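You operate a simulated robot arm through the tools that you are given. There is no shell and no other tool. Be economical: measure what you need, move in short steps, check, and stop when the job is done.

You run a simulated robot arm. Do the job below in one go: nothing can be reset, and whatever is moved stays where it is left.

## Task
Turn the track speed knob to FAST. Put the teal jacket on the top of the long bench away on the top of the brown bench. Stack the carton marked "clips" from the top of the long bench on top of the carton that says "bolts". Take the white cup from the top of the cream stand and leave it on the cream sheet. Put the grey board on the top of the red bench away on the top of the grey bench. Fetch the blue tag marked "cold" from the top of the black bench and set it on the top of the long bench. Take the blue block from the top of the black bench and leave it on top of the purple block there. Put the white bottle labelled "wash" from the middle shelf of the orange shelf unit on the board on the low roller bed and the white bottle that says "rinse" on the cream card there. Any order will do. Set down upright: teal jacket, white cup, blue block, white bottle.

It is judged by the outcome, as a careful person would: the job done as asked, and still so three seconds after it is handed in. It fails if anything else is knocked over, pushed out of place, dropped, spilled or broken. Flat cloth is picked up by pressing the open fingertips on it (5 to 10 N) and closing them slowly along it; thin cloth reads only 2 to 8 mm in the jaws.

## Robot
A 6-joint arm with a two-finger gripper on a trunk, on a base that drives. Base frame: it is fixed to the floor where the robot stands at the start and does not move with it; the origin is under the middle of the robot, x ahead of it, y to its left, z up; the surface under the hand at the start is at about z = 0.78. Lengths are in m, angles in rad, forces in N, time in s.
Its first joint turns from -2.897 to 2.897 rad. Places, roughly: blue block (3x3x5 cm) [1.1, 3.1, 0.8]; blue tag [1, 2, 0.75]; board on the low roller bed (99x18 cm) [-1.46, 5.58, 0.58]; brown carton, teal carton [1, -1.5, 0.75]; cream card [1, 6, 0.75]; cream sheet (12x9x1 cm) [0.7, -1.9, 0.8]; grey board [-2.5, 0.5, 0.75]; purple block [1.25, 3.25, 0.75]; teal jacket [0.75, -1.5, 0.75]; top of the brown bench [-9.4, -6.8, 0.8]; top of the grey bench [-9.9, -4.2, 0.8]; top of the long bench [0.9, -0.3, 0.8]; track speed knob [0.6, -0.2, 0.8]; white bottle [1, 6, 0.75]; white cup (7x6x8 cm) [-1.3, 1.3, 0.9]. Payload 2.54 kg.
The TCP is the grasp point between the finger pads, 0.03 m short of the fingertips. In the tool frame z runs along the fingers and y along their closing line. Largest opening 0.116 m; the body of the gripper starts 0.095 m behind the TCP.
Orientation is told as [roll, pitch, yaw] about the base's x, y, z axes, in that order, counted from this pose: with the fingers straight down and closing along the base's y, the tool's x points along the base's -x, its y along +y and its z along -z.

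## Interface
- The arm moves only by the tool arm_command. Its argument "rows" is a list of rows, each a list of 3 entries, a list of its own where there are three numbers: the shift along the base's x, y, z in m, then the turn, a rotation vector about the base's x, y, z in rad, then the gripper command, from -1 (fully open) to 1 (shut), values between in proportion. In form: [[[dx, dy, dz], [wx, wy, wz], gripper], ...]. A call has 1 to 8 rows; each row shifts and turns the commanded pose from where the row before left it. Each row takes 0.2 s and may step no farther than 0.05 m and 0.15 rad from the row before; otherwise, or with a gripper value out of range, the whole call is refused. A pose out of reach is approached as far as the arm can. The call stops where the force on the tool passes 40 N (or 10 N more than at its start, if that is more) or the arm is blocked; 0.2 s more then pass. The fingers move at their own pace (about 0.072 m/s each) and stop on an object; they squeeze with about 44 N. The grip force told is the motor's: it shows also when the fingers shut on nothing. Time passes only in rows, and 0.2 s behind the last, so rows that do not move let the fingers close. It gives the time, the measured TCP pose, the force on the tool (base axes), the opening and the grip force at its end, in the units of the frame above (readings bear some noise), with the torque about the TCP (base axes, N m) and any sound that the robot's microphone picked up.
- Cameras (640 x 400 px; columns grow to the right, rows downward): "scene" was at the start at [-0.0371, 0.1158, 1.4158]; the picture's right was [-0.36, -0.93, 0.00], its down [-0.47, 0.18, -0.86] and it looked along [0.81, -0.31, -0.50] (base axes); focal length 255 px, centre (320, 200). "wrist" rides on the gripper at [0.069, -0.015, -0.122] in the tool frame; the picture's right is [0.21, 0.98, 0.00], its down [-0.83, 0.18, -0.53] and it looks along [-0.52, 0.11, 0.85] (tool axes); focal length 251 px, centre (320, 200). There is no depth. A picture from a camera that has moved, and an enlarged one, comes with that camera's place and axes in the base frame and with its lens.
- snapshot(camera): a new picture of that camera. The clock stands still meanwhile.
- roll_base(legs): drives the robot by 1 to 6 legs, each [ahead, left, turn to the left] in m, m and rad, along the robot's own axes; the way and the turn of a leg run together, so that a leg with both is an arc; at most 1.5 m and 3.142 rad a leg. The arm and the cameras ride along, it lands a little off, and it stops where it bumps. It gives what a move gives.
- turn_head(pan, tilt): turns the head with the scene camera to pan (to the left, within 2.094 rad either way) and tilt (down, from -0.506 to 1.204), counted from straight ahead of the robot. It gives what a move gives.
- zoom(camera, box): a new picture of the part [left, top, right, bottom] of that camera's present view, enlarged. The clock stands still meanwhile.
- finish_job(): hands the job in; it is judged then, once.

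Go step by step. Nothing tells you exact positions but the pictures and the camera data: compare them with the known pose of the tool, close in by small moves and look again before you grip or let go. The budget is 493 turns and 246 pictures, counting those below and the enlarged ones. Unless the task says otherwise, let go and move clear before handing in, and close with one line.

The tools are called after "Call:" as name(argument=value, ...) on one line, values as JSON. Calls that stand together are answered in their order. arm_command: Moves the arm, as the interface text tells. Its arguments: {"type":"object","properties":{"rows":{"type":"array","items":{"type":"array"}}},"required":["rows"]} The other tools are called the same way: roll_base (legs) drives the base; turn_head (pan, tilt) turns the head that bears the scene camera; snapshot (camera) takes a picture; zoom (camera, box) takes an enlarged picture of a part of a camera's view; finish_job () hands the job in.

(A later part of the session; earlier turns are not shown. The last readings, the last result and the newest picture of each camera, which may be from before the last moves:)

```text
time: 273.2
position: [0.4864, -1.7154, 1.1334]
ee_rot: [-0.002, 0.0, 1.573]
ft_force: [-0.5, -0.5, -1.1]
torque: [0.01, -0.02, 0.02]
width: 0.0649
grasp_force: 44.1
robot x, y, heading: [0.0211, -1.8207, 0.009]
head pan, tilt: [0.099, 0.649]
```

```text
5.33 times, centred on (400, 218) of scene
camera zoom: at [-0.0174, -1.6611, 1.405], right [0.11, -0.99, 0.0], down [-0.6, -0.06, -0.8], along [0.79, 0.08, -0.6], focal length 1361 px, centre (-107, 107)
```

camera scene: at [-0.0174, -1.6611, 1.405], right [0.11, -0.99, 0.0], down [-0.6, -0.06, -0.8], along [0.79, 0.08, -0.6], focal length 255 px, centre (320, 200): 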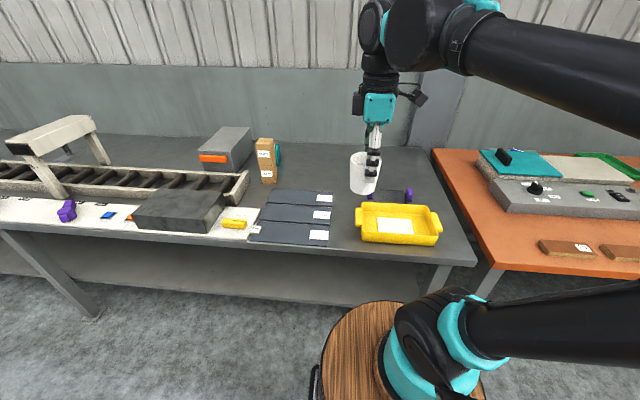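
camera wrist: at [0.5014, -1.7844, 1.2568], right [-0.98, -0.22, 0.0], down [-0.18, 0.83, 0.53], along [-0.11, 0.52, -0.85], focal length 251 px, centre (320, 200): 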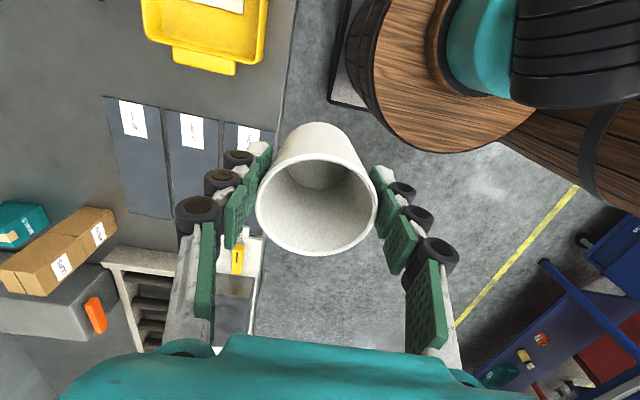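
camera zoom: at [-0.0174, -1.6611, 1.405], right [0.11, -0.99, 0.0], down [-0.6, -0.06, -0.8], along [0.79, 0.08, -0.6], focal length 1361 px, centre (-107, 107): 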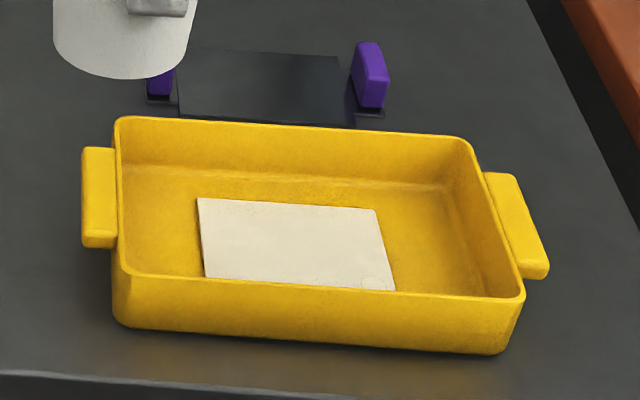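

The cream sheet lies in the yellow tray, centre ≈ (0.661, -1.856). I'll bring the cup above it.

Call:
arm_command(rows=[[[0.035, -0.028, -0.02], [0, 0, 0], 0.3], [[0.035, -0.028, -0.02], [0, 0, 0], 0.3], [[0.035, -0.028, -0.02], [0, 0, 0], 0.3], [[0.035, -0.028, -0.02], [0, 0, 0], 0.3], [[0.035, -0.028, -0.02], [0, 0, 0], 0.3], [[0, 0, -0.02], [0, 0, 0], 0.3], [[0, 0, 0], [0, 0, 0], 0.3]])

Call:
snapshot(camera="wrist")

Call:
zoom(camera="scene", box=[328, 150, 472, 260])

```text
time: 274.8
position: [0.6631, -1.8558, 1.0137]
ee_rot: [-0.002, -0.002, 1.574]
ft_force: [0.1, 0.4, -1.0]
torque: [0.03, 0.0, -0.03]
width: 0.0649
grasp_force: 44.4
robot x, y, heading: [0.0207, -1.8154, 0.007]
head pan, tilt: [0.099, 0.649]
```

```text
178 pictures are left
camera wrist: at [0.6772, -1.9249, 1.1366], right [-0.98, -0.22, 0.0], down [-0.18, 0.83, 0.53], along [-0.11, 0.52, -0.85], focal length 251 px, centre (320, 200)
```

wrist: 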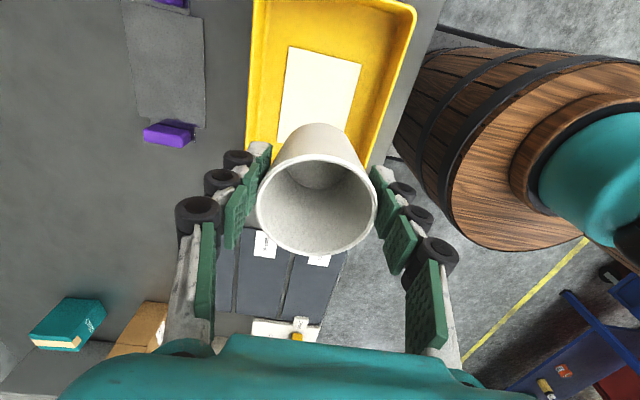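

```text
3.64 times, centred on (400, 205) of scene
camera zoom: at [-0.0174, -1.661, 1.405], right [0.11, -0.99, 0.0], down [-0.6, -0.06, -0.8], along [0.79, 0.08, -0.6], focal length 928 px, centre (29, 182)
```

zoom: 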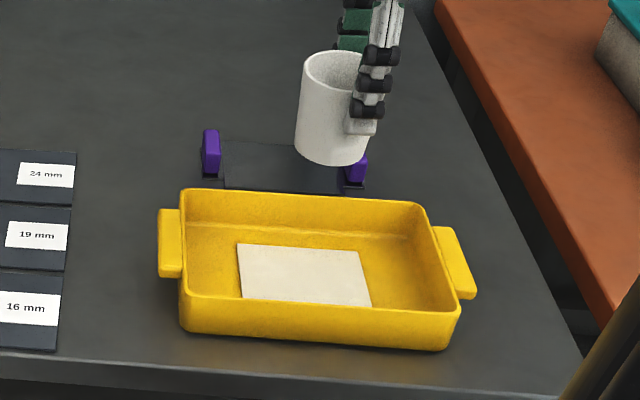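

The cup is lined up over the sheet. I'll lower it in stages.

Call:
arm_command(rows=[[[0.003, -0.003, -0.04], [0, 0, 0], 0.3], [[0, 0, -0.04], [0, 0, 0], 0.3], [[0, 0, -0.04], [0, 0, 0], 0.3], [[0, 0, 0], [0, 0, 0], 0.3]])

Call:
snapshot(camera="wrist")

Call:
zoom(camera="scene", box=[328, 150, 472, 260])

```text
time: 275.8
position: [0.6645, -1.8618, 0.8946]
ee_rot: [0.0, 0.001, 1.572]
ft_force: [0.5, -0.4, -0.6]
torque: [-0.02, -0.02, 0.01]
width: 0.065
grasp_force: 43.7
robot x, y, heading: [0.0216, -1.8193, 0.006]
head pan, tilt: [0.099, 0.649]
```

```text
176 pictures are left
camera wrist: at [0.6797, -1.9308, 1.0169], right [-0.98, -0.22, 0.0], down [-0.18, 0.83, 0.53], along [-0.11, 0.52, -0.85], focal length 251 px, centre (320, 200)
```

wrist: 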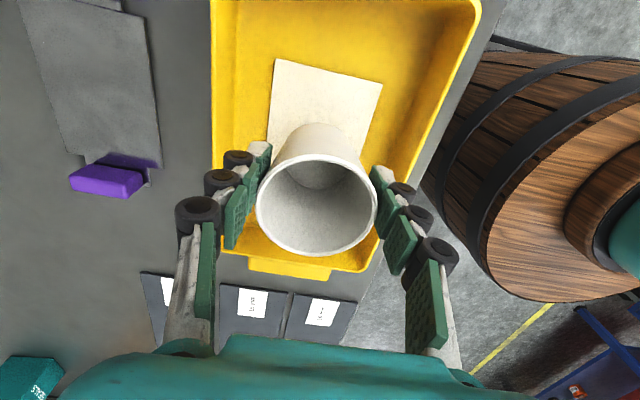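

```text
3.64 times, centred on (400, 205) of scene
camera zoom: at [-0.0174, -1.661, 1.405], right [0.11, -0.99, 0.0], down [-0.6, -0.06, -0.8], along [0.79, 0.08, -0.6], focal length 928 px, centre (29, 182)
```

zoom: 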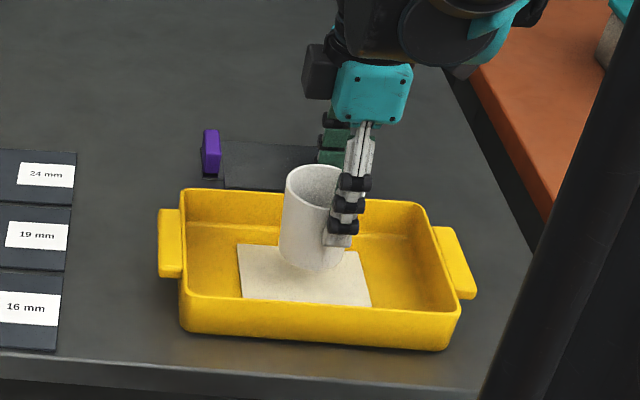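

Call:
arm_command(rows=[[[0, 0, -0.01], [0, 0, 0], 0.3], [[0, 0, -0.008], [0, 0, 0], 0.3], [[0, 0, -0.004], [0, 0, 0], 0.3], [[0, 0, -0.003], [0, 0, 0], 0.3], [[0, 0, -0.003], [0, 0, 0], 0.3], [[0, 0, 0], [0, 0, 0], 0.3]])

```text
time: 277.2
position: [0.665, -1.8595, 0.8649]
ee_rot: [-0.003, 0.002, 1.573]
ft_force: [-0.4, 0.3, -0.7]
torque: [0.01, -0.02, -0.01]
width: 0.0649
grasp_force: 43.9
robot x, y, heading: [0.0176, -1.8168, 0.007]
head pan, tilt: [0.099, 0.649]
```

Call:
arm_command(rows=[[[0, 0, -0.003], [0, 0, 0], 0.3], [[0, 0, -0.003], [0, 0, 0], 0.3], [[0, 0, -0.002], [0, 0, 0], 0.3], [[0, 0, 0], [0, 0, 0], 0.3]])

Call:
zoom(camera="scene", box=[346, 180, 442, 252])

```text
time: 278.2
position: [0.6644, -1.8588, 0.8579]
ee_rot: [-0.001, 0.002, 1.572]
ft_force: [-0.1, 0.2, -1.1]
torque: [-0.03, 0.03, -0.01]
width: 0.0651
grasp_force: 44.6
robot x, y, heading: [0.0221, -1.8214, 0.005]
head pan, tilt: [0.099, 0.649]
```

```text
5.56 times, centred on (394, 216) of scene
camera zoom: at [-0.0174, -1.661, 1.405], right [0.11, -0.99, 0.0], down [-0.6, -0.06, -0.8], along [0.79, 0.08, -0.6], focal length 1418 px, centre (-91, 111)
```

zoom: 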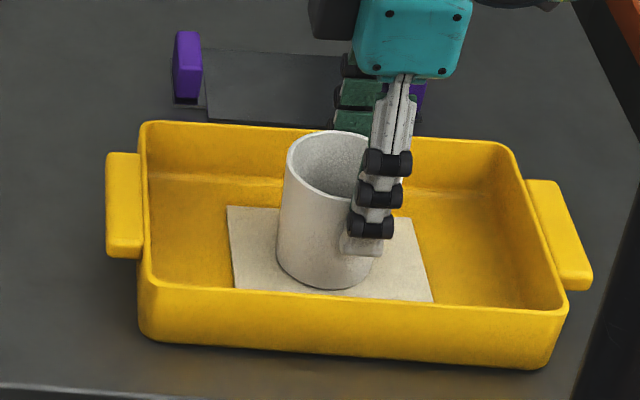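

Call:
arm_command(rows=[[[0, 0, -0.002], [0, 0, 0], 0.3], [[0, 0, -0.002], [0, 0, 0], 0.3], [[0, 0, -0.002], [0, 0, 0], 0.3], [[0, 0, -0.002], [0, 0, 0], 0.3], [[0, 0, 0], [0, 0, 0], 0.3]])

```text
time: 279.4
position: [0.664, -1.8579, 0.8507]
ee_rot: [-0.002, 0.0, 1.573]
ft_force: [-0.4, -1.2, 23.3]
torque: [0.16, 0.03, 0.02]
width: 0.0648
grasp_force: 44.1
robot x, y, heading: [0.0214, -1.818, 0.007]
head pan, tilt: [0.099, 0.649]
```

Contact. I'll open gently and rise.

Call:
arm_command(rows=[[[0, 0, 0.001], [0, 0, 0], -0.2], [[0, 0, 0], [0, 0, 0], -0.35], [[0, 0, 0], [0, 0, 0], -0.35], [[0, 0, 0.03], [0, 0, 0], -0.35], [[0, 0, 0.045], [0, 0, 0], -0.35], [[0, 0, 0.045], [0, 0, 0], -0.35], [[-0.03, 0.02, 0.03], [0, 0, 0], -0.35], [[-0.03, 0.02, 0.03], [0, 0, 0], -0.35]])

Call:
zoom(camera="scene", box=[328, 150, 472, 260])

```text
time: 281.2
position: [0.6057, -1.8144, 1.0297]
ee_rot: [0.001, 0.001, 1.572]
ft_force: [-0.3, 0.0, 0.8]
torque: [0.01, 0.05, -0.02]
width: 0.0781
grasp_force: 0.1
robot x, y, heading: [0.0182, -1.8156, 0.007]
head pan, tilt: [0.099, 0.649]
```

```text
3.64 times, centred on (400, 205) of scene
camera zoom: at [-0.0171, -1.6611, 1.405], right [0.11, -0.99, 0.0], down [-0.6, -0.06, -0.8], along [0.79, 0.08, -0.6], focal length 928 px, centre (29, 182)
```

zoom: 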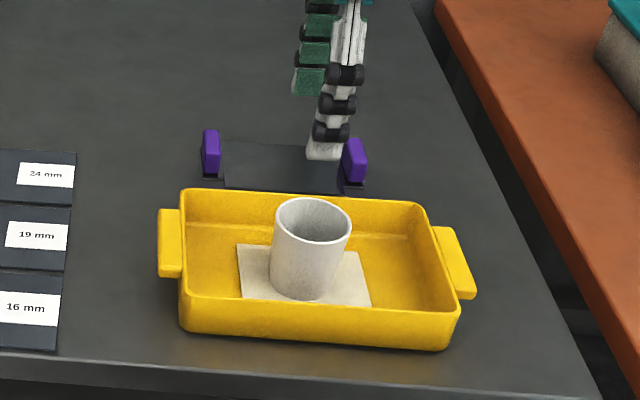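

The cup stands on the sheet. Next is the black bench at around y ≈ 2–3; I'll retract and strafe up the aisle.

Call:
arm_command(rows=[[[-0.02, 0.0, 0.04], [0, 0, -0.14], -1], [[-0.02, 0.0, 0.04], [0, 0, -0.14], -1], [[-0.02, 0, 0.04], [0, 0, -0.14], -1], [[-0.02, 0, 0], [0, 0, -0.14], -1], [[-0.02, 0, 0], [0, 0, -0.14], -1], [[-0.02, 0, 0], [0, 0, -0.14], -1], [[0, 0, 0], [0, 0, -0.14], -1], [[0, 0, 0], [0, 0, -0.14], -1]])

Call:
roll_base(legs=[[-0.4, 0, 0], [0, 1.4, 0], [0, 1.4, 0], [0, 1.4, 0]])

Call:
turn_head(pan=0.2, tilt=0.45)

Call:
snapshot(camera="scene")

```text
time: 283.0
position: [0.4823, -1.8184, 1.1512]
ee_rot: [0.001, 0.0, 0.452]
ft_force: [0.1, -0.5, -0.4]
torque: [-0.01, 0.02, -0.02]
width: 0.1158
grasp_force: 0.0
robot x, y, heading: [0.0218, -1.8184, 0.004]
head pan, tilt: [0.099, 0.649]
```

```text
time: 305.0
position: [-0.0653, 2.3604, 1.1526]
ee_rot: [-0.001, -0.001, 0.502]
ft_force: [-0.9, -0.3, -0.9]
torque: [-0.03, 0.0, 0.0]
width: 0.116
grasp_force: 0.0
robot x, y, heading: [-0.5324, 2.3386, 0.054]
head pan, tilt: [0.099, 0.649]
```

```text
time: 305.8
position: [-0.0672, 2.3588, 1.1532]
ee_rot: [-0.001, 0.002, 0.505]
ft_force: [0.2, 0.0, -0.7]
torque: [-0.01, -0.01, 0.0]
width: 0.1159
grasp_force: 0.1
robot x, y, heading: [-0.5307, 2.3385, 0.057]
head pan, tilt: [0.201, 0.45]
```

```text
172 pictures are left
camera scene: at [-0.5719, 2.5018, 1.4228], right [0.25, -0.97, 0.0], down [-0.42, -0.11, -0.9], along [0.87, 0.23, -0.44], focal length 255 px, centre (320, 200)
```

scene: 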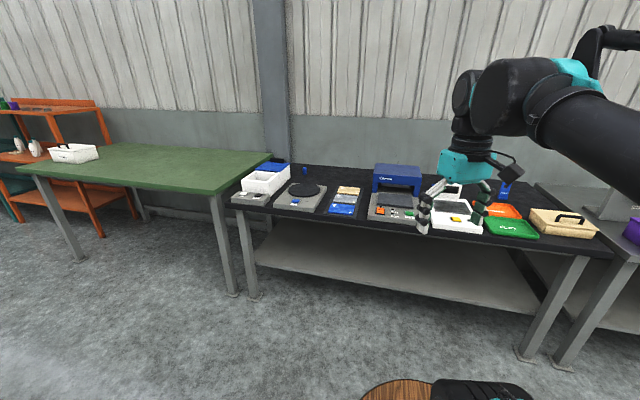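

Call:
roll_base(legs=[[0.5, 0.1, -0.055]])

Call:
turn_head(pan=0.15, tilt=0.6)

Call:
snapshot(camera="scene")

Call:
snapshot(camera="wrist")

```text
time: 308.8
position: [0.4461, 2.4557, 1.1519]
ee_rot: [-0.002, 0.001, 0.455]
ft_force: [-0.4, 0.6, 0.1]
torque: [0.03, 0.01, -0.02]
width: 0.1158
grasp_force: 0.1
robot x, y, heading: [-0.0188, 2.4574, 0.006]
head pan, tilt: [0.201, 0.45]
```

```text
time: 309.5
position: [0.4465, 2.4569, 1.1512]
ee_rot: [-0.002, -0.001, 0.457]
ft_force: [-0.2, -0.2, 0.2]
torque: [0.01, 0.0, 0.02]
width: 0.1159
grasp_force: 0.1
robot x, y, heading: [-0.0141, 2.4571, 0.01]
head pan, tilt: [0.15, 0.6]
```

```text
171 pictures are left
camera scene: at [-0.0544, 2.616, 1.4093], right [0.16, -0.99, 0.0], down [-0.56, -0.09, -0.83], along [0.81, 0.13, -0.56], focal length 255 px, centre (320, 200)
```

scene: 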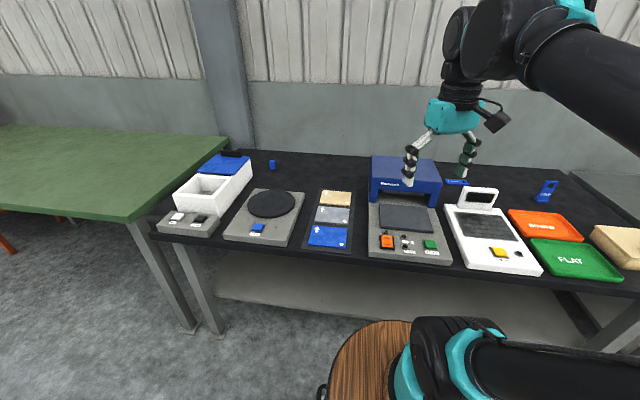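

```text
170 pictures are left
camera wrist: at [0.3908, 2.4118, 1.2747], right [-0.62, 0.78, 0.0], down [0.66, 0.53, 0.53], along [0.42, 0.33, -0.85], focal length 251 px, centre (320, 200)
```

wrist: 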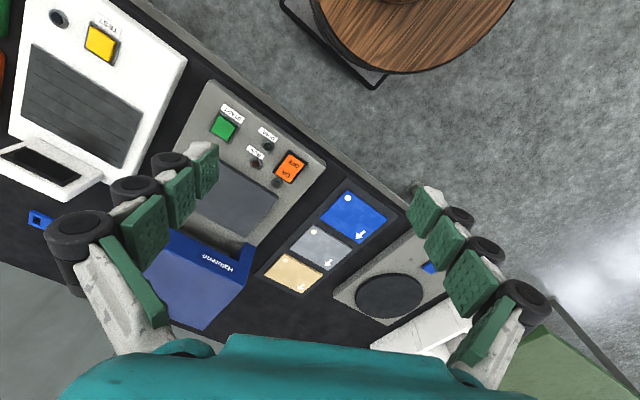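

Call:
zoom(camera="scene", box=[400, 150, 592, 270])

Call:
zoom(camera="scene", box=[180, 130, 340, 230])

```text
3.33 times, centred on (496, 210) of scene
camera zoom: at [-0.0544, 2.616, 1.4093], right [0.16, -0.99, 0.0], down [-0.56, -0.09, -0.83], along [0.81, 0.13, -0.56], focal length 851 px, centre (-267, 167)
```

zoom: 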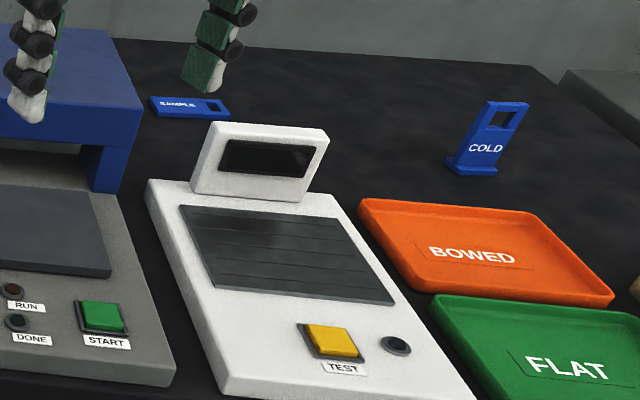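

```text
4.00 times, centred on (260, 180) of scene
camera zoom: at [-0.0544, 2.616, 1.4093], right [0.16, -0.99, 0.0], down [-0.56, -0.09, -0.83], along [0.81, 0.13, -0.56], focal length 1021 px, centre (560, 280)
```

zoom: 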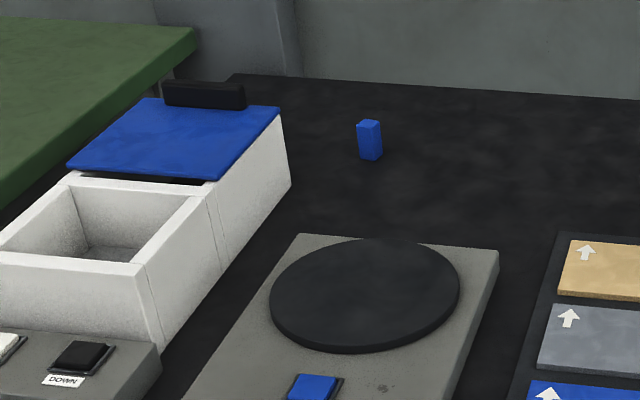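

The COLD tag stands upright near the back, next to a different SAMPLE tag. The blue block is at about (1.10, 3.06) and the purple block is probably hidden behind the white box. I'll drive closer to the block side.

Call:
roll_base(legs=[[0, 0.65, 0], [0.15, 0, 0]])

Call:
turn_head(pan=0.1, tilt=0.6)

Call:
snapshot(camera="scene")

Call:
snapshot(camera="wrist")

```text
time: 314.1
position: [0.5907, 3.1079, 1.1519]
ee_rot: [-0.002, -0.001, 0.452]
ft_force: [-0.7, -0.5, 0.5]
torque: [0.02, -0.02, -0.05]
width: 0.1159
grasp_force: 0.1
robot x, y, heading: [0.1214, 3.1107, 0.003]
head pan, tilt: [0.15, 0.6]
```

```text
time: 314.7
position: [0.5899, 3.1073, 1.1522]
ee_rot: [-0.002, 0.0, 0.451]
ft_force: [0.7, 0.3, -0.1]
torque: [0.01, 0.02, -0.01]
width: 0.1159
grasp_force: 0.1
robot x, y, heading: [0.1253, 3.109, 0.002]
head pan, tilt: [0.099, 0.6]
```

```text
167 pictures are left
camera scene: at [0.0911, 3.2666, 1.4093], right [0.1, -0.99, 0.0], down [-0.56, -0.06, -0.83], along [0.82, 0.09, -0.56], focal length 255 px, centre (320, 200)
```

scene: 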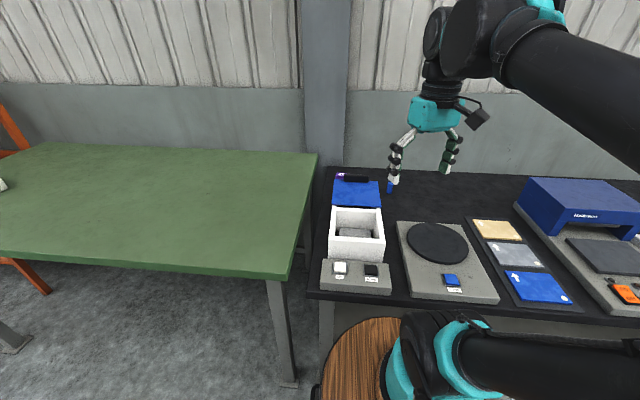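

```text
166 pictures are left
camera wrist: at [0.5347, 3.0643, 1.2747], right [-0.62, 0.79, 0.0], down [0.66, 0.52, 0.53], along [0.42, 0.33, -0.85], focal length 251 px, centre (320, 200)
```

wrist: 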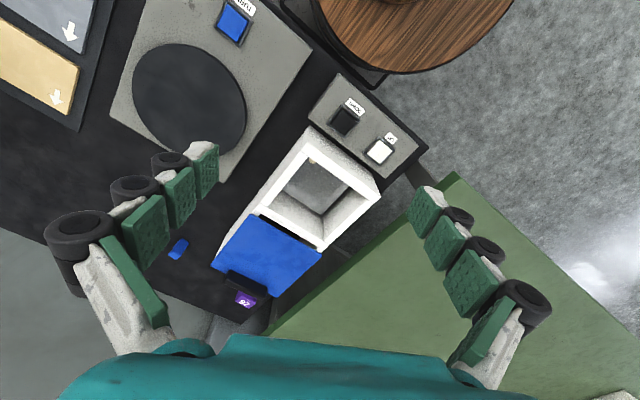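

Call:
zoom(camera="wrist", box=[140, 200, 332, 320])

Call:
zoom(camera="scene", box=[300, 150, 460, 250])

```text
3.33 times, centred on (236, 260) of wrist
camera zoom: at [0.5347, 3.0643, 1.2747], right [-0.62, 0.79, 0.0], down [0.66, 0.52, 0.53], along [0.42, 0.33, -0.85], focal length 838 px, centre (600, 0)
```

zoom: 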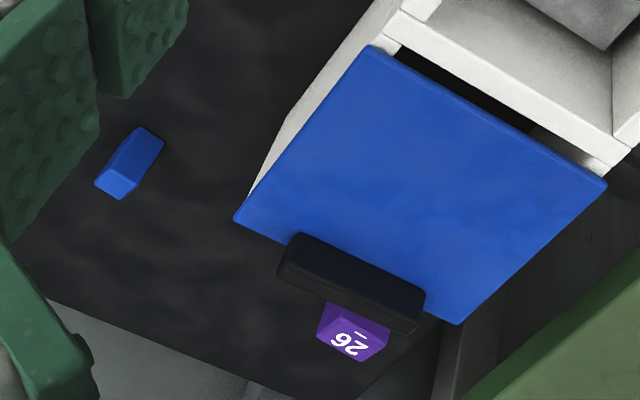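

```text
4.00 times, centred on (380, 200) of scene
camera zoom: at [0.0911, 3.2666, 1.4093], right [0.1, -0.99, 0.0], down [-0.56, -0.06, -0.83], along [0.82, 0.09, -0.56], focal length 1021 px, centre (80, 200)
```

zoom: 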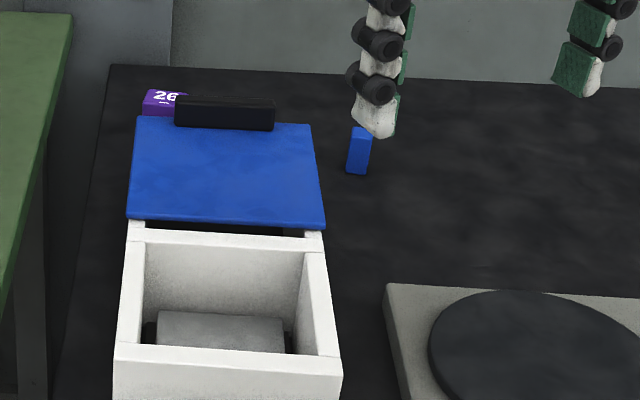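

The purple block (marked 26) is behind the white box's lid handle, top at about (1.158, 3.283, 0.825). I need a bit more reach, so I'll check the clearance in front of the base.

Call:
turn_head(pan=0.3, tilt=1.2)

Call:
snapshot(camera="scene")

```text
time: 315.7
position: [0.59, 3.1088, 1.152]
ee_rot: [-0.002, -0.001, 0.45]
ft_force: [-0.8, 0.4, 0.2]
torque: [-0.03, 0.01, 0.01]
width: 0.1158
grasp_force: 0.1
robot x, y, heading: [0.1222, 3.1099, 0.009]
head pan, tilt: [0.3, 1.201]
```

```text
163 pictures are left
camera scene: at [0.0566, 3.2742, 1.3647], right [0.3, -0.95, 0.0], down [-0.89, -0.28, -0.36], along [0.35, 0.11, -0.93], focal length 255 px, centre (320, 200)
```

scene: 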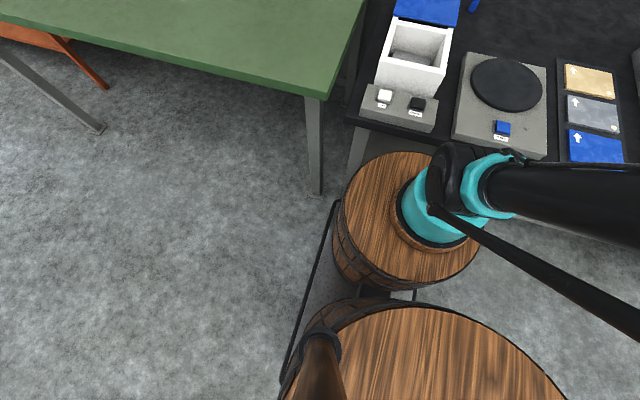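

The arm's barrel already tucks under the bench edge, so the arm axis is well forward and reach should be fine. I'll move over the blue block.

Call:
arm_command(rows=[[[0.046, -0.005, -0.005], [0, 0, -0.06], -0.6], [[0.046, -0.005, -0.005], [0, 0, -0.06], -0.6], [[0.046, -0.005, -0.005], [0, 0, -0.06], -0.6], [[0.046, -0.005, -0.005], [0, 0, -0.06], -0.6], [[0.046, -0.005, -0.005], [0, 0, -0.06], -0.6], [[0.046, -0.005, -0.005], [0, 0, -0.06], -0.6], [[0.046, -0.005, -0.005], [0, 0, -0.06], -0.6], [[0.046, -0.005, -0.005], [0, 0, -0.03], -0.6]])

Call:
arm_command(rows=[[[0.043, -0.004, -0.02], [0, 0, 0], -0.6], [[0.043, -0.004, -0.02], [0, 0, 0], -0.6], [[0.043, -0.003, -0.02], [0, 0, 0], -0.6], [[0, 0, 0], [0, 0, 0], -0.6]])

Call:
snapshot(camera="wrist")

```text
time: 317.5
position: [0.9582, 3.0697, 1.1159]
ee_rot: [-0.002, 0.0, -0.002]
ft_force: [-0.8, -0.3, 1.2]
torque: [-0.01, -0.05, 0.01]
width: 0.0928
grasp_force: 0.0
robot x, y, heading: [0.1286, 3.1099, 0.005]
head pan, tilt: [0.3, 1.201]
```

```text
time: 318.5
position: [1.0871, 3.0605, 1.0502]
ee_rot: [-0.002, -0.001, -0.001]
ft_force: [-0.7, -0.1, -0.7]
torque: [-0.02, -0.03, 0.02]
width: 0.0927
grasp_force: 0.0
robot x, y, heading: [0.1263, 3.112, 0.008]
head pan, tilt: [0.3, 1.201]
```

```text
162 pictures are left
camera wrist: at [1.0183, 3.0445, 1.1739], right [-0.21, 0.98, 0.0], down [0.83, 0.18, 0.53], along [0.52, 0.11, -0.85], focal length 251 px, centre (320, 200)
```

wrist: 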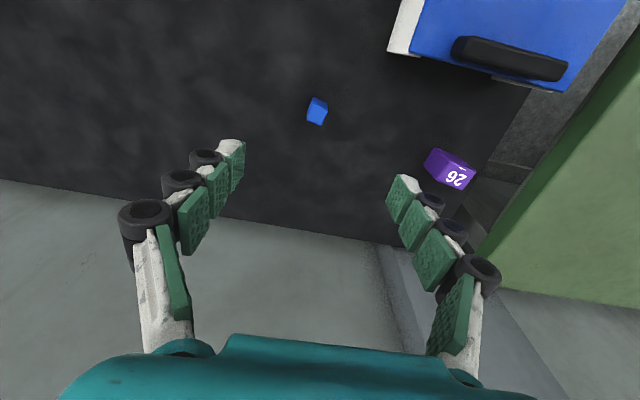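

Call:
zoom(camera="wrist", box=[280, 70, 500, 208])

```text
2.90 times, centred on (390, 139) of wrist
camera zoom: at [1.0183, 3.0445, 1.1739], right [-0.21, 0.98, 0.0], down [0.83, 0.18, 0.53], along [0.52, 0.11, -0.85], focal length 729 px, centre (117, 377)
```

zoom: 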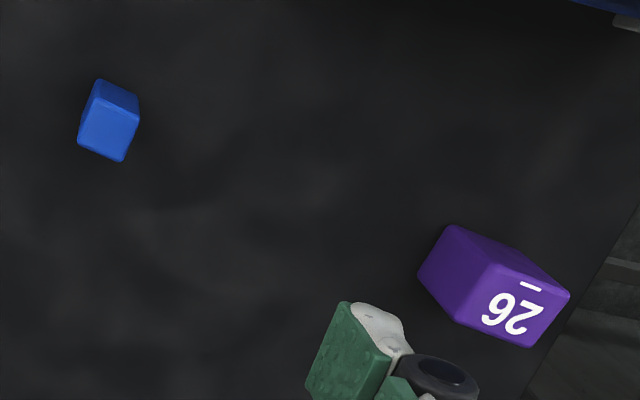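

Blue block centre (1.100, 3.057), yaw about -0.13, and the purple block is similar. I'll descend onto the blue block.

Call:
arm_command(rows=[[[0.006, -0.002, -0.04], [0, 0, -0.07], -0.2], [[0.006, -0.001, -0.04], [0, 0, -0.06], -0.2], [[0, 0, -0.045], [0, 0, 0], -0.2], [[0, 0, -0.045], [0, 0, 0], -0.2], [[0, 0, -0.04], [0, 0, 0], -0.2], [[0, 0, 0], [0, 0, 0], -0.2]])

Call:
snapshot(camera="wrist")

```text
time: 319.9
position: [1.099, 3.0546, 0.8408]
ee_rot: [-0.002, 0.001, -0.13]
ft_force: [-0.2, -0.8, 0.3]
torque: [0.0, -0.01, 0.01]
width: 0.0698
grasp_force: 0.1
robot x, y, heading: [0.1241, 3.1121, 0.01]
head pan, tilt: [0.3, 1.201]
```

```text
160 pictures are left
camera wrist: at [1.0287, 3.0488, 0.9647], right [-0.09, 1.0, 0.0], down [0.84, 0.07, 0.53], along [0.53, 0.04, -0.85], focal length 251 px, centre (320, 200)
```

wrist: 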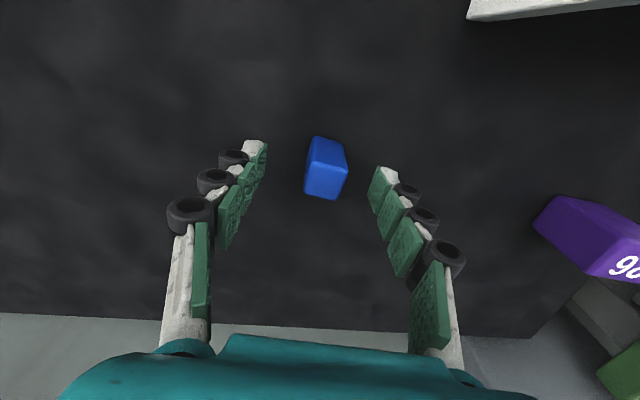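

Call:
arm_command(rows=[[[0.001, 0.001, -0.01], [0, 0, 0], 0.2], [[0, 0, -0.007], [0, 0, 0], 0.4], [[0, 0, 0], [0, 0, 0], 0.9], [[0, 0, 0], [0, 0, 0], 0.9], [[0, 0, 0], [0, 0, 0], 0.9]])

Call:
snapshot(camera="wrist")

```text
time: 321.1
position: [1.0999, 3.0558, 0.8252]
ee_rot: [-0.003, 0.002, -0.128]
ft_force: [0.6, 0.6, -0.2]
torque: [-0.01, -0.02, -0.02]
width: 0.0224
grasp_force: 44.4
robot x, y, heading: [0.1255, 3.1108, 0.005]
head pan, tilt: [0.3, 1.201]
```

```text
159 pictures are left
camera wrist: at [1.0295, 3.0501, 0.9485], right [-0.09, 1.0, 0.0], down [0.84, 0.07, 0.53], along [0.53, 0.04, -0.85], focal length 251 px, centre (320, 200)
```

wrist: 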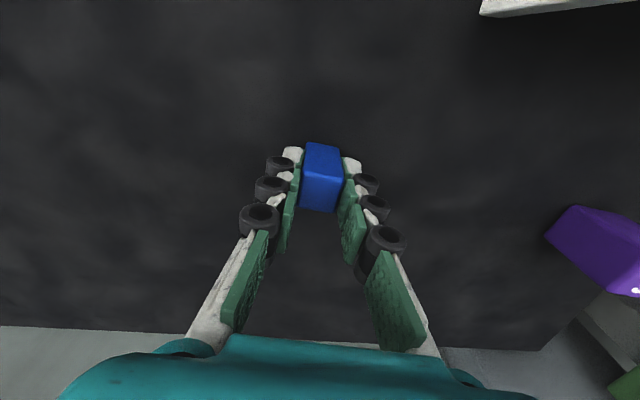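

Call:
arm_command(rows=[[[0, 0, 0.03], [0, 0, 0], 0.9], [[0, 0, 0.05], [0, 0, 0], 0.9], [[0, 0, 0.05], [0, 0, 0], 0.9], [[0.01, 0.045, 0.01], [0, 0, 0], 0.9], [[0.01, 0.045, 0], [0, 0, 0], 0.9], [[0.01, 0.045, 0], [0, 0, 0], 0.9], [[0.0, 0.03, 0], [0, 0, 0], 0.9], [[0, 0, 0], [0, 0, 0], 0.9]])

Call:
snapshot(camera="wrist")

```text
time: 322.9
position: [1.1309, 3.2192, 0.9646]
ee_rot: [-0.002, 0.0, -0.131]
ft_force: [-0.3, -0.2, -0.3]
torque: [0.02, 0.04, 0.01]
width: 0.0225
grasp_force: 43.8
robot x, y, heading: [0.1286, 3.1091, 0.011]
head pan, tilt: [0.3, 1.201]
```

```text
158 pictures are left
camera wrist: at [1.0601, 3.2144, 1.0881], right [-0.09, 1.0, 0.0], down [0.84, 0.07, 0.53], along [0.53, 0.04, -0.85], focal length 251 px, centre (320, 200)
```

wrist: 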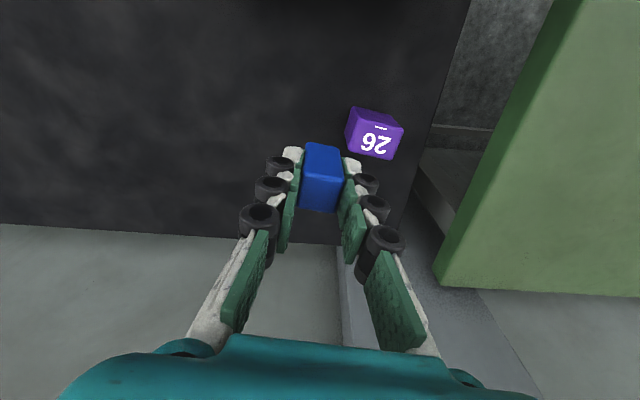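

Call:
zoom(camera="wrist", box=[280, 90, 440, 190])

```text
4.00 times, centred on (360, 140) of wrist
camera zoom: at [1.0601, 3.2144, 1.0881], right [-0.09, 1.0, 0.0], down [0.84, 0.07, 0.53], along [0.53, 0.04, -0.85], focal length 1006 px, centre (160, 440)
```

zoom: 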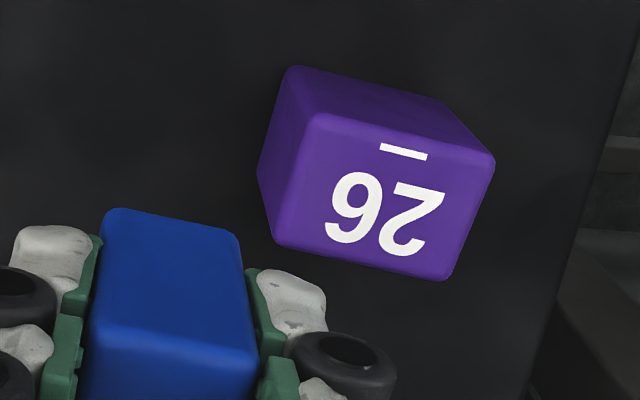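

Purple top centre is (1.1415, 3.279), top z ≈ 0.83, yaw matched. I'll move over it and lower.

Call:
arm_command(rows=[[[0.005, 0.03, 0], [0, 0, 0], 0.9], [[0.0055, 0.03, 0], [0, 0, 0], 0.9], [[0, 0, -0.03], [0, 0, 0], 0.9], [[0, 0, -0.03], [0, 0, 0], 0.9], [[0, 0, 0], [0, 0, 0], 0.9]])

Call:
zoom(camera="wrist", box=[240, 80, 440, 240])

Call:
turn_head(pan=0.1, tilt=0.55)

Call:
zoom(camera="scene", box=[310, 130, 430, 205])

```text
time: 324.1
position: [1.1399, 3.2784, 0.9031]
ee_rot: [-0.001, 0.001, -0.128]
ft_force: [0.6, 0.6, -0.8]
torque: [-0.02, 0.0, 0.01]
width: 0.0222
grasp_force: 44.3
robot x, y, heading: [0.1284, 3.1112, 0.003]
head pan, tilt: [0.3, 1.201]
```

```text
2.50 times, centred on (340, 160) of wrist
camera zoom: at [1.0703, 3.2722, 1.0258], right [-0.09, 1.0, 0.0], down [0.84, 0.07, 0.53], along [0.53, 0.04, -0.85], focal length 629 px, centre (270, 300)
```

zoom: 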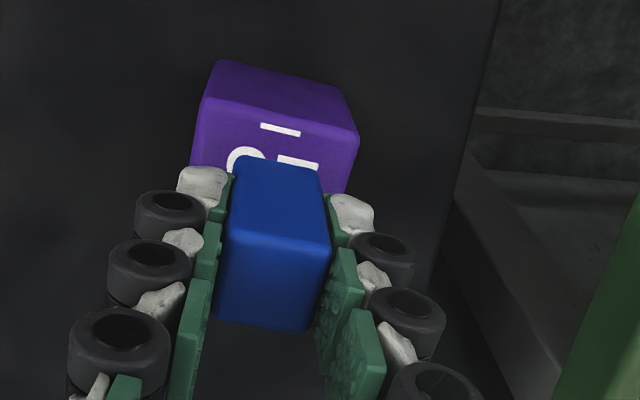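

```text
time: 325.2
position: [1.1407, 3.2792, 0.9039]
ee_rot: [-0.001, -0.001, -0.128]
ft_force: [0.7, -0.1, -0.9]
torque: [0.02, -0.01, 0.01]
width: 0.0222
grasp_force: 44.4
robot x, y, heading: [0.1225, 3.1068, 0.009]
head pan, tilt: [0.099, 0.55]
```

```text
5.33 times, centred on (370, 168) of scene
camera zoom: at [0.0926, 3.2668, 1.4137], right [0.1, -0.99, 0.0], down [-0.52, -0.05, -0.85], along [0.85, 0.09, -0.52], focal length 1361 px, centre (53, 373)
```

zoom: 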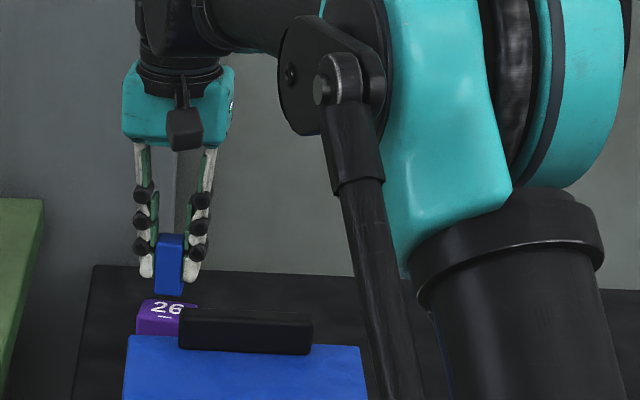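

Call:
arm_command(rows=[[[0.001, 0, -0.012], [0, 0, 0], 0.9], [[0, 0, -0.006], [0, 0, 0], 0.9], [[0, 0, -0.003], [0, 0, 0], 0.9], [[0, 0, 0], [0, 0, 0], 0.9]])

Call:
zoom(camera="scene", box=[310, 140, 374, 180])

```text
time: 326.2
position: [1.1412, 3.2805, 0.8836]
ee_rot: [-0.002, 0.0, -0.129]
ft_force: [1.6, 0.2, 9.8]
torque: [0.04, -0.11, 0.04]
width: 0.0225
grasp_force: 43.5
robot x, y, heading: [0.1275, 3.1075, 0.009]
head pan, tilt: [0.099, 0.55]
```

```text
10.00 times, centred on (342, 160) of scene
camera zoom: at [0.0922, 3.2667, 1.4138], right [0.1, -0.99, 0.0], down [-0.52, -0.05, -0.85], along [0.85, 0.09, -0.52], focal length 2552 px, centre (100, 600)
```

zoom: 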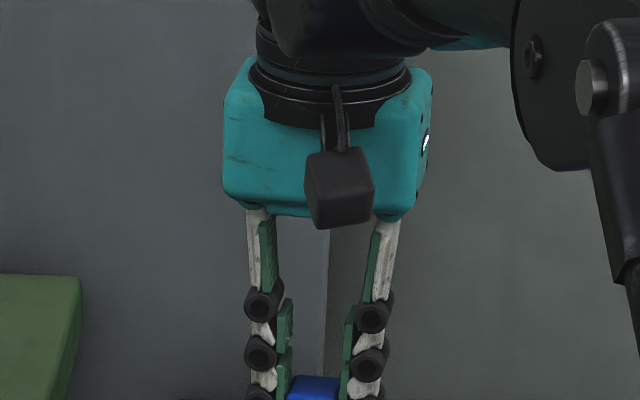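

Contact (10 N). One check from the wrist before letting go.

Call:
zoom(camera="wrist", box=[240, 80, 440, 240])

Call:
zoom(camera="scene", box=[310, 160, 390, 210])

```text
2.50 times, centred on (340, 160) of wrist
camera zoom: at [1.0705, 3.2736, 1.0077], right [-0.09, 1.0, 0.0], down [0.84, 0.07, 0.53], along [0.53, 0.04, -0.85], focal length 629 px, centre (270, 300)
```

zoom: 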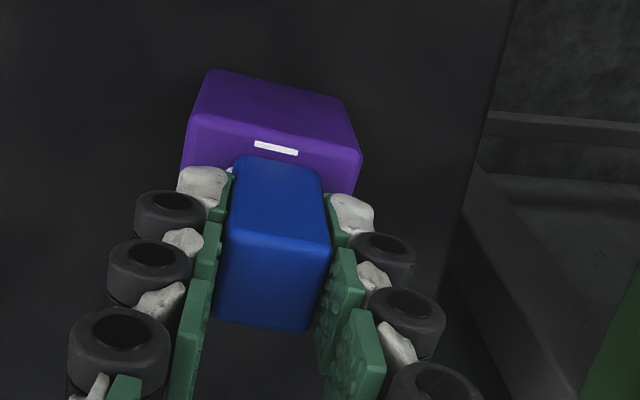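

```text
8.00 times, centred on (350, 185) of scene
camera zoom: at [0.0922, 3.2667, 1.4138], right [0.1, -0.99, 0.0], down [-0.52, -0.05, -0.85], along [0.85, 0.09, -0.52], focal length 2042 px, centre (80, 320)
```

zoom: 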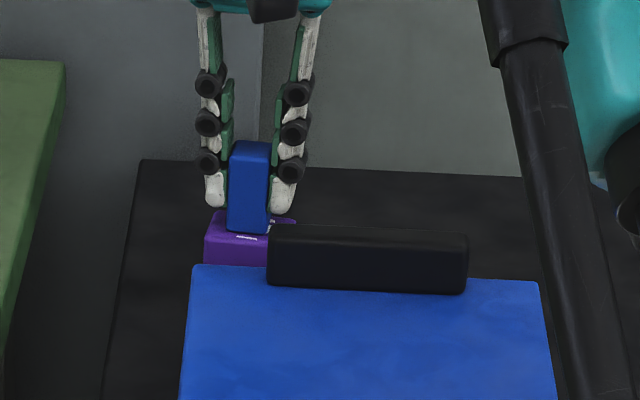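

Call:
arm_command(rows=[[[0, 0, 0], [0, 0, 0], 0.5], [[0, 0, 0], [0, 0, 0], 0.3], [[0, 0, 0.03], [0, 0, 0], 0.3], [[0, 0, 0.045], [0, 0, 0], 0.3], [[0, 0, 0.045], [0, 0, 0], 0.3], [[-0.02, -0.02, 0.04], [0, 0, 0], 0.3], [[-0.03, -0.03, 0.02], [0, 0, 0], 0.3]])

Call:
snapshot(camera="wrist")

```text
time: 327.8
position: [1.091, 3.2308, 1.0621]
ee_rot: [-0.003, 0.0, -0.127]
ft_force: [-0.1, 0.2, -0.2]
torque: [-0.04, 0.07, 0.01]
width: 0.0405
grasp_force: 0.0
robot x, y, heading: [0.1243, 3.1089, 0.007]
head pan, tilt: [0.099, 0.55]
```

```text
151 pictures are left
camera wrist: at [1.021, 3.2245, 1.1857], right [-0.09, 1.0, 0.0], down [0.84, 0.08, 0.53], along [0.53, 0.05, -0.85], focal length 251 px, centre (320, 200)
```

wrist: 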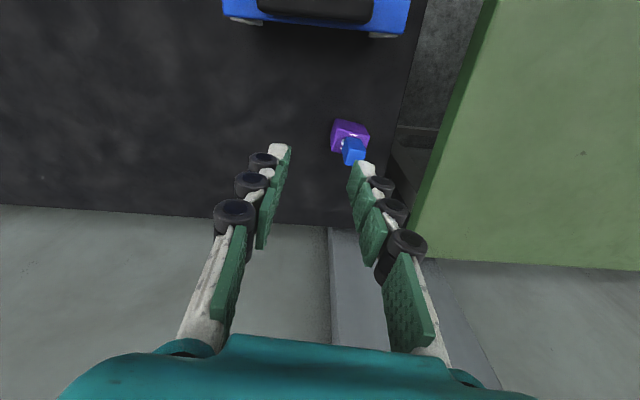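

The block stands on the purple block. Next is the COLD tag; I'll retract and strafe to it.

Call:
arm_command(rows=[[[-0.045, -0.02, 0.015], [0, 0, 0.02], -0.6], [[-0.045, -0.02, 0.015], [0, 0, 0.02], -0.6], [[-0.045, -0.02, 0.015], [0, 0, 0.02], -0.6], [[-0.045, -0.02, 0.015], [0, 0, 0.02], -0.6], [[-0.045, -0.02, 0.015], [0, 0, 0.02], -0.6], [[-0.045, -0.02, 0.015], [0, 0, 0.02], -0.6], [[-0.045, -0.0, 0], [0, 0, 0], -0.6], [[-0.045, -0.0, 0], [0, 0, 0], -0.6]])

Call:
roll_base(legs=[[-0.05, 0, 0], [0, -1.2, 0]])

Call:
turn_head(pan=0.0, tilt=0.55)

Call:
snapshot(camera="scene")

Call:
snapshot(camera="wrist")

```text
refused: row 1 steps farther than a row can; nothing moved
```

```text
time: 334.3
position: [1.0573, 2.0687, 1.0642]
ee_rot: [0.0, -0.001, -0.107]
ft_force: [-0.8, 0.1, 0.3]
torque: [0.02, 0.02, 0.02]
width: 0.0409
grasp_force: 0.1
robot x, y, heading: [0.0925, 1.9325, 0.026]
head pan, tilt: [0.099, 0.55]
```

```text
time: 334.9
position: [1.056, 2.0693, 1.0632]
ee_rot: [-0.003, 0.0, -0.111]
ft_force: [0.0, -0.4, 1.1]
torque: [0.0, -0.02, 0.02]
width: 0.0408
grasp_force: 0.1
robot x, y, heading: [0.091, 1.9285, 0.022]
head pan, tilt: [0.0, 0.55]
```

```text
150 pictures are left
camera scene: at [0.0581, 2.0785, 1.4138], right [0.02, -1.0, 0.0], down [-0.52, -0.01, -0.85], along [0.85, 0.02, -0.52], focal length 255 px, centre (320, 200)
```

scene: 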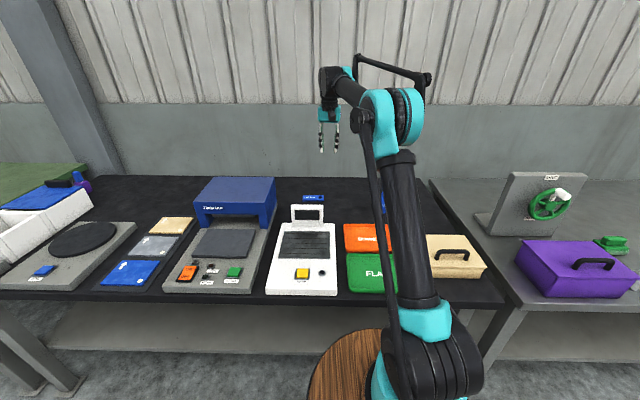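

```text
149 pictures are left
camera wrist: at [0.9863, 2.062, 1.1859], right [-0.11, 0.99, 0.0], down [0.84, 0.09, 0.53], along [0.53, 0.05, -0.85], focal length 251 px, centre (320, 200)
```

wrist: 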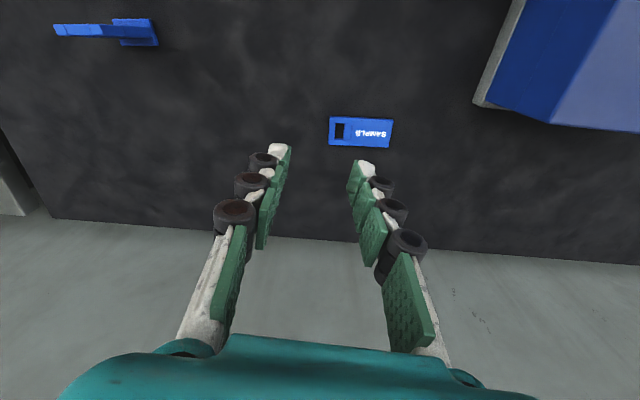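

The arm move was refused for step size, but the drive cleared everything. I'll check the block stack and then move toward the COLD tag for a close look.

Call:
zoom(camera="scene", box=[20, 150, 148, 230])

Call:
arm_command(rows=[[[-0.02, -0.045, 0], [0, 0, 0.02], -0.6], [[-0.02, -0.045, 0], [0, 0, 0.02], -0.6], [[-0.01, -0.045, 0], [0, 0, 0.02], -0.6], [[0, -0.045, 0], [0, 0, 0.02], -0.6], [[0, -0.03, 0], [0, 0, 0.02], -0.6]])

Call:
snapshot(camera="wrist")

```text
5.00 times, centred on (84, 190) of scene
camera zoom: at [0.0581, 2.0785, 1.4138], right [0.02, -1.0, 0.0], down [-0.52, -0.01, -0.85], along [0.85, 0.02, -0.52], focal length 1276 px, centre (1500, 250)
```

zoom: 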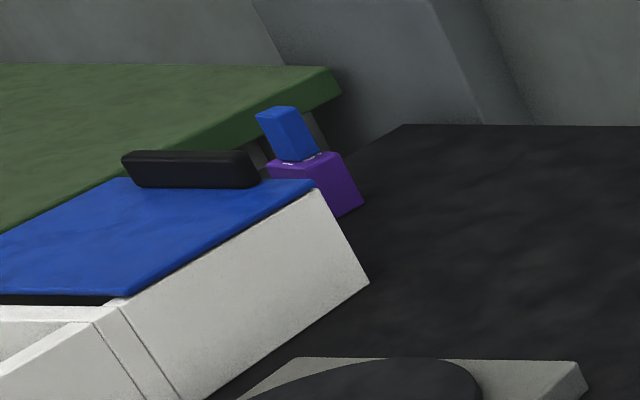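

```text
time: 336.1
position: [1.0111, 1.8631, 1.0628]
ee_rot: [0.0, 0.0, -0.009]
ft_force: [0.3, 0.5, -0.3]
torque: [-0.05, 0.04, 0.04]
width: 0.0927
grasp_force: 0.0
robot x, y, heading: [0.0937, 1.9285, 0.026]
head pan, tilt: [0.0, 0.55]
```

```text
147 pictures are left
camera wrist: at [0.9425, 1.8482, 1.1859], right [-0.21, 0.98, 0.0], down [0.83, 0.18, 0.53], along [0.52, 0.11, -0.85], focal length 251 px, centre (320, 200)
```

wrist: 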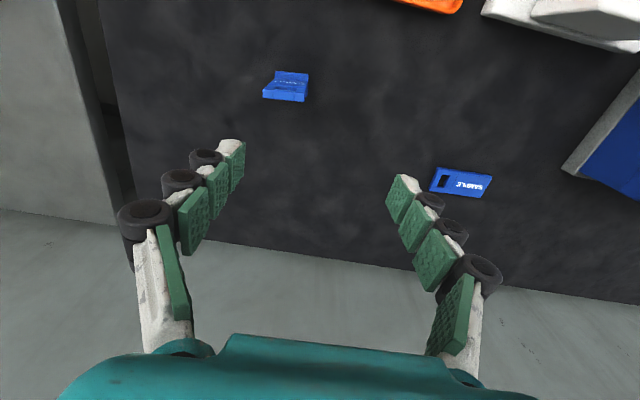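

Call:
zoom(camera="wrist", box=[240, 50, 336, 110])

Call:
zoom(camera="scene", box=[330, 160, 410, 260])

```text
6.67 times, centred on (288, 80) of wrist
camera zoom: at [0.9425, 1.8482, 1.1859], right [-0.21, 0.98, 0.0], down [0.83, 0.18, 0.53], along [0.52, 0.11, -0.85], focal length 1676 px, centre (533, 1000)
```

zoom: 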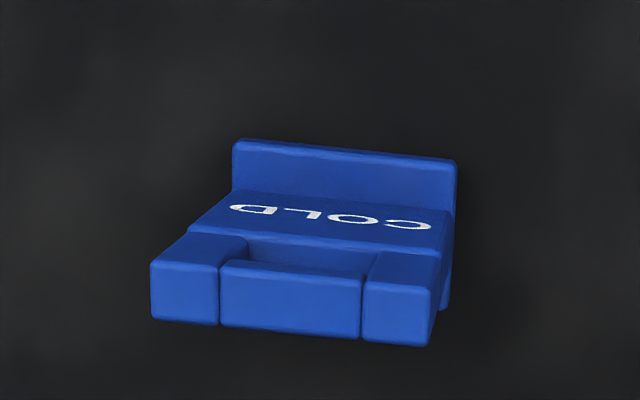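

```text
4.00 times, centred on (370, 210) of scene
camera zoom: at [0.058, 2.0787, 1.4138], right [0.02, -1.0, 0.0], down [-0.52, -0.01, -0.85], along [0.85, 0.02, -0.52], focal length 1021 px, centre (120, 160)
```

zoom: 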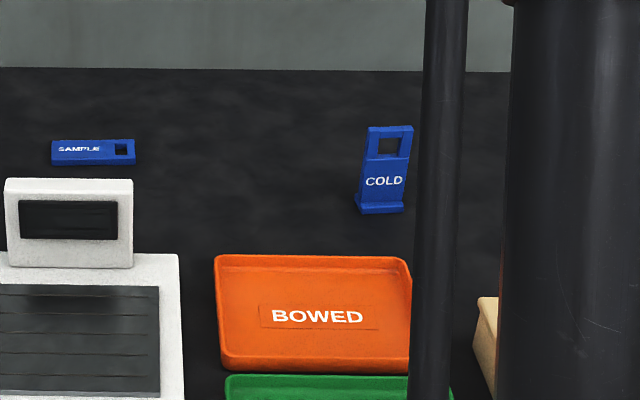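

The COLD tag stands upright on a small foot: top at (1.003, 1.815, 0.875), panel about 12 mm thick facing -x, yaw about +0.14. I'll rotate the gripper to close across its thickness.

Call:
arm_command(rows=[[[-0.001, -0.006, 0], [0, 0, -0.142], -0.6], [[-0.001, -0.006, 0], [0, 0, -0.142], -0.6], [[-0.001, -0.006, 0], [0, 0, -0.142], -0.6], [[-0.001, -0.006, 0], [0, 0, -0.142], -0.6], [[-0.001, -0.006, 0], [0, 0, -0.142], -0.6], [[-0.001, -0.006, 0], [0, 0, -0.142], -0.6], [[-0.001, -0.005, 0], [0, 0, -0.142], -0.6], [[-0.001, -0.005, 0], [0, 0, -0.142], -0.6]])

Call:
arm_command(rows=[[[0, 0, -0.03], [0, 0, -0.142], -0.4], [[0, 0, -0.03], [0, 0, -0.142], -0.3], [[0, 0, -0.03], [0, 0, 0], -0.3], [[0, 0, 0], [0, 0, 0], -0.3]])

Call:
snapshot(camera="wrist")

```text
time: 337.9
position: [0.9981, 1.815, 1.0628]
ee_rot: [-0.002, 0.001, -1.15]
ft_force: [0.9, -0.9, 0.7]
torque: [0.04, -0.02, -0.02]
width: 0.0929
grasp_force: 0.0
robot x, y, heading: [0.0926, 1.9283, 0.02]
head pan, tilt: [0.0, 0.55]
```

```text
time: 338.9
position: [0.9956, 1.8126, 0.97]
ee_rot: [-0.003, -0.002, -1.432]
ft_force: [-0.4, 0.3, -0.2]
torque: [0.0, 0.02, 0.0]
width: 0.0753
grasp_force: 0.1
robot x, y, heading: [0.0872, 1.9343, 0.022]
head pan, tilt: [0.0, 0.55]
```

```text
144 pictures are left
camera wrist: at [0.9722, 1.879, 1.0929], right [0.94, 0.35, 0.0], down [0.3, -0.79, 0.53], along [0.18, -0.5, -0.85], focal length 251 px, centre (320, 200)
```

wrist: 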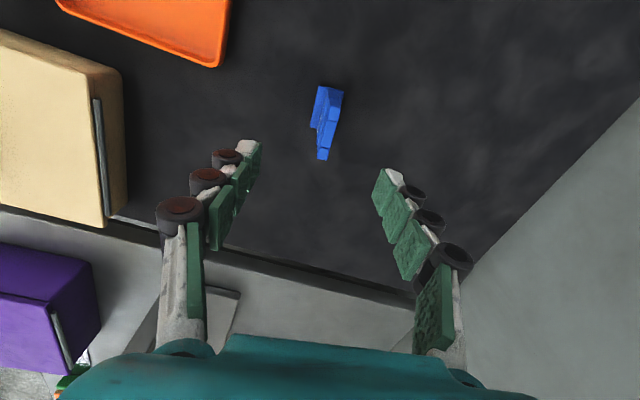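

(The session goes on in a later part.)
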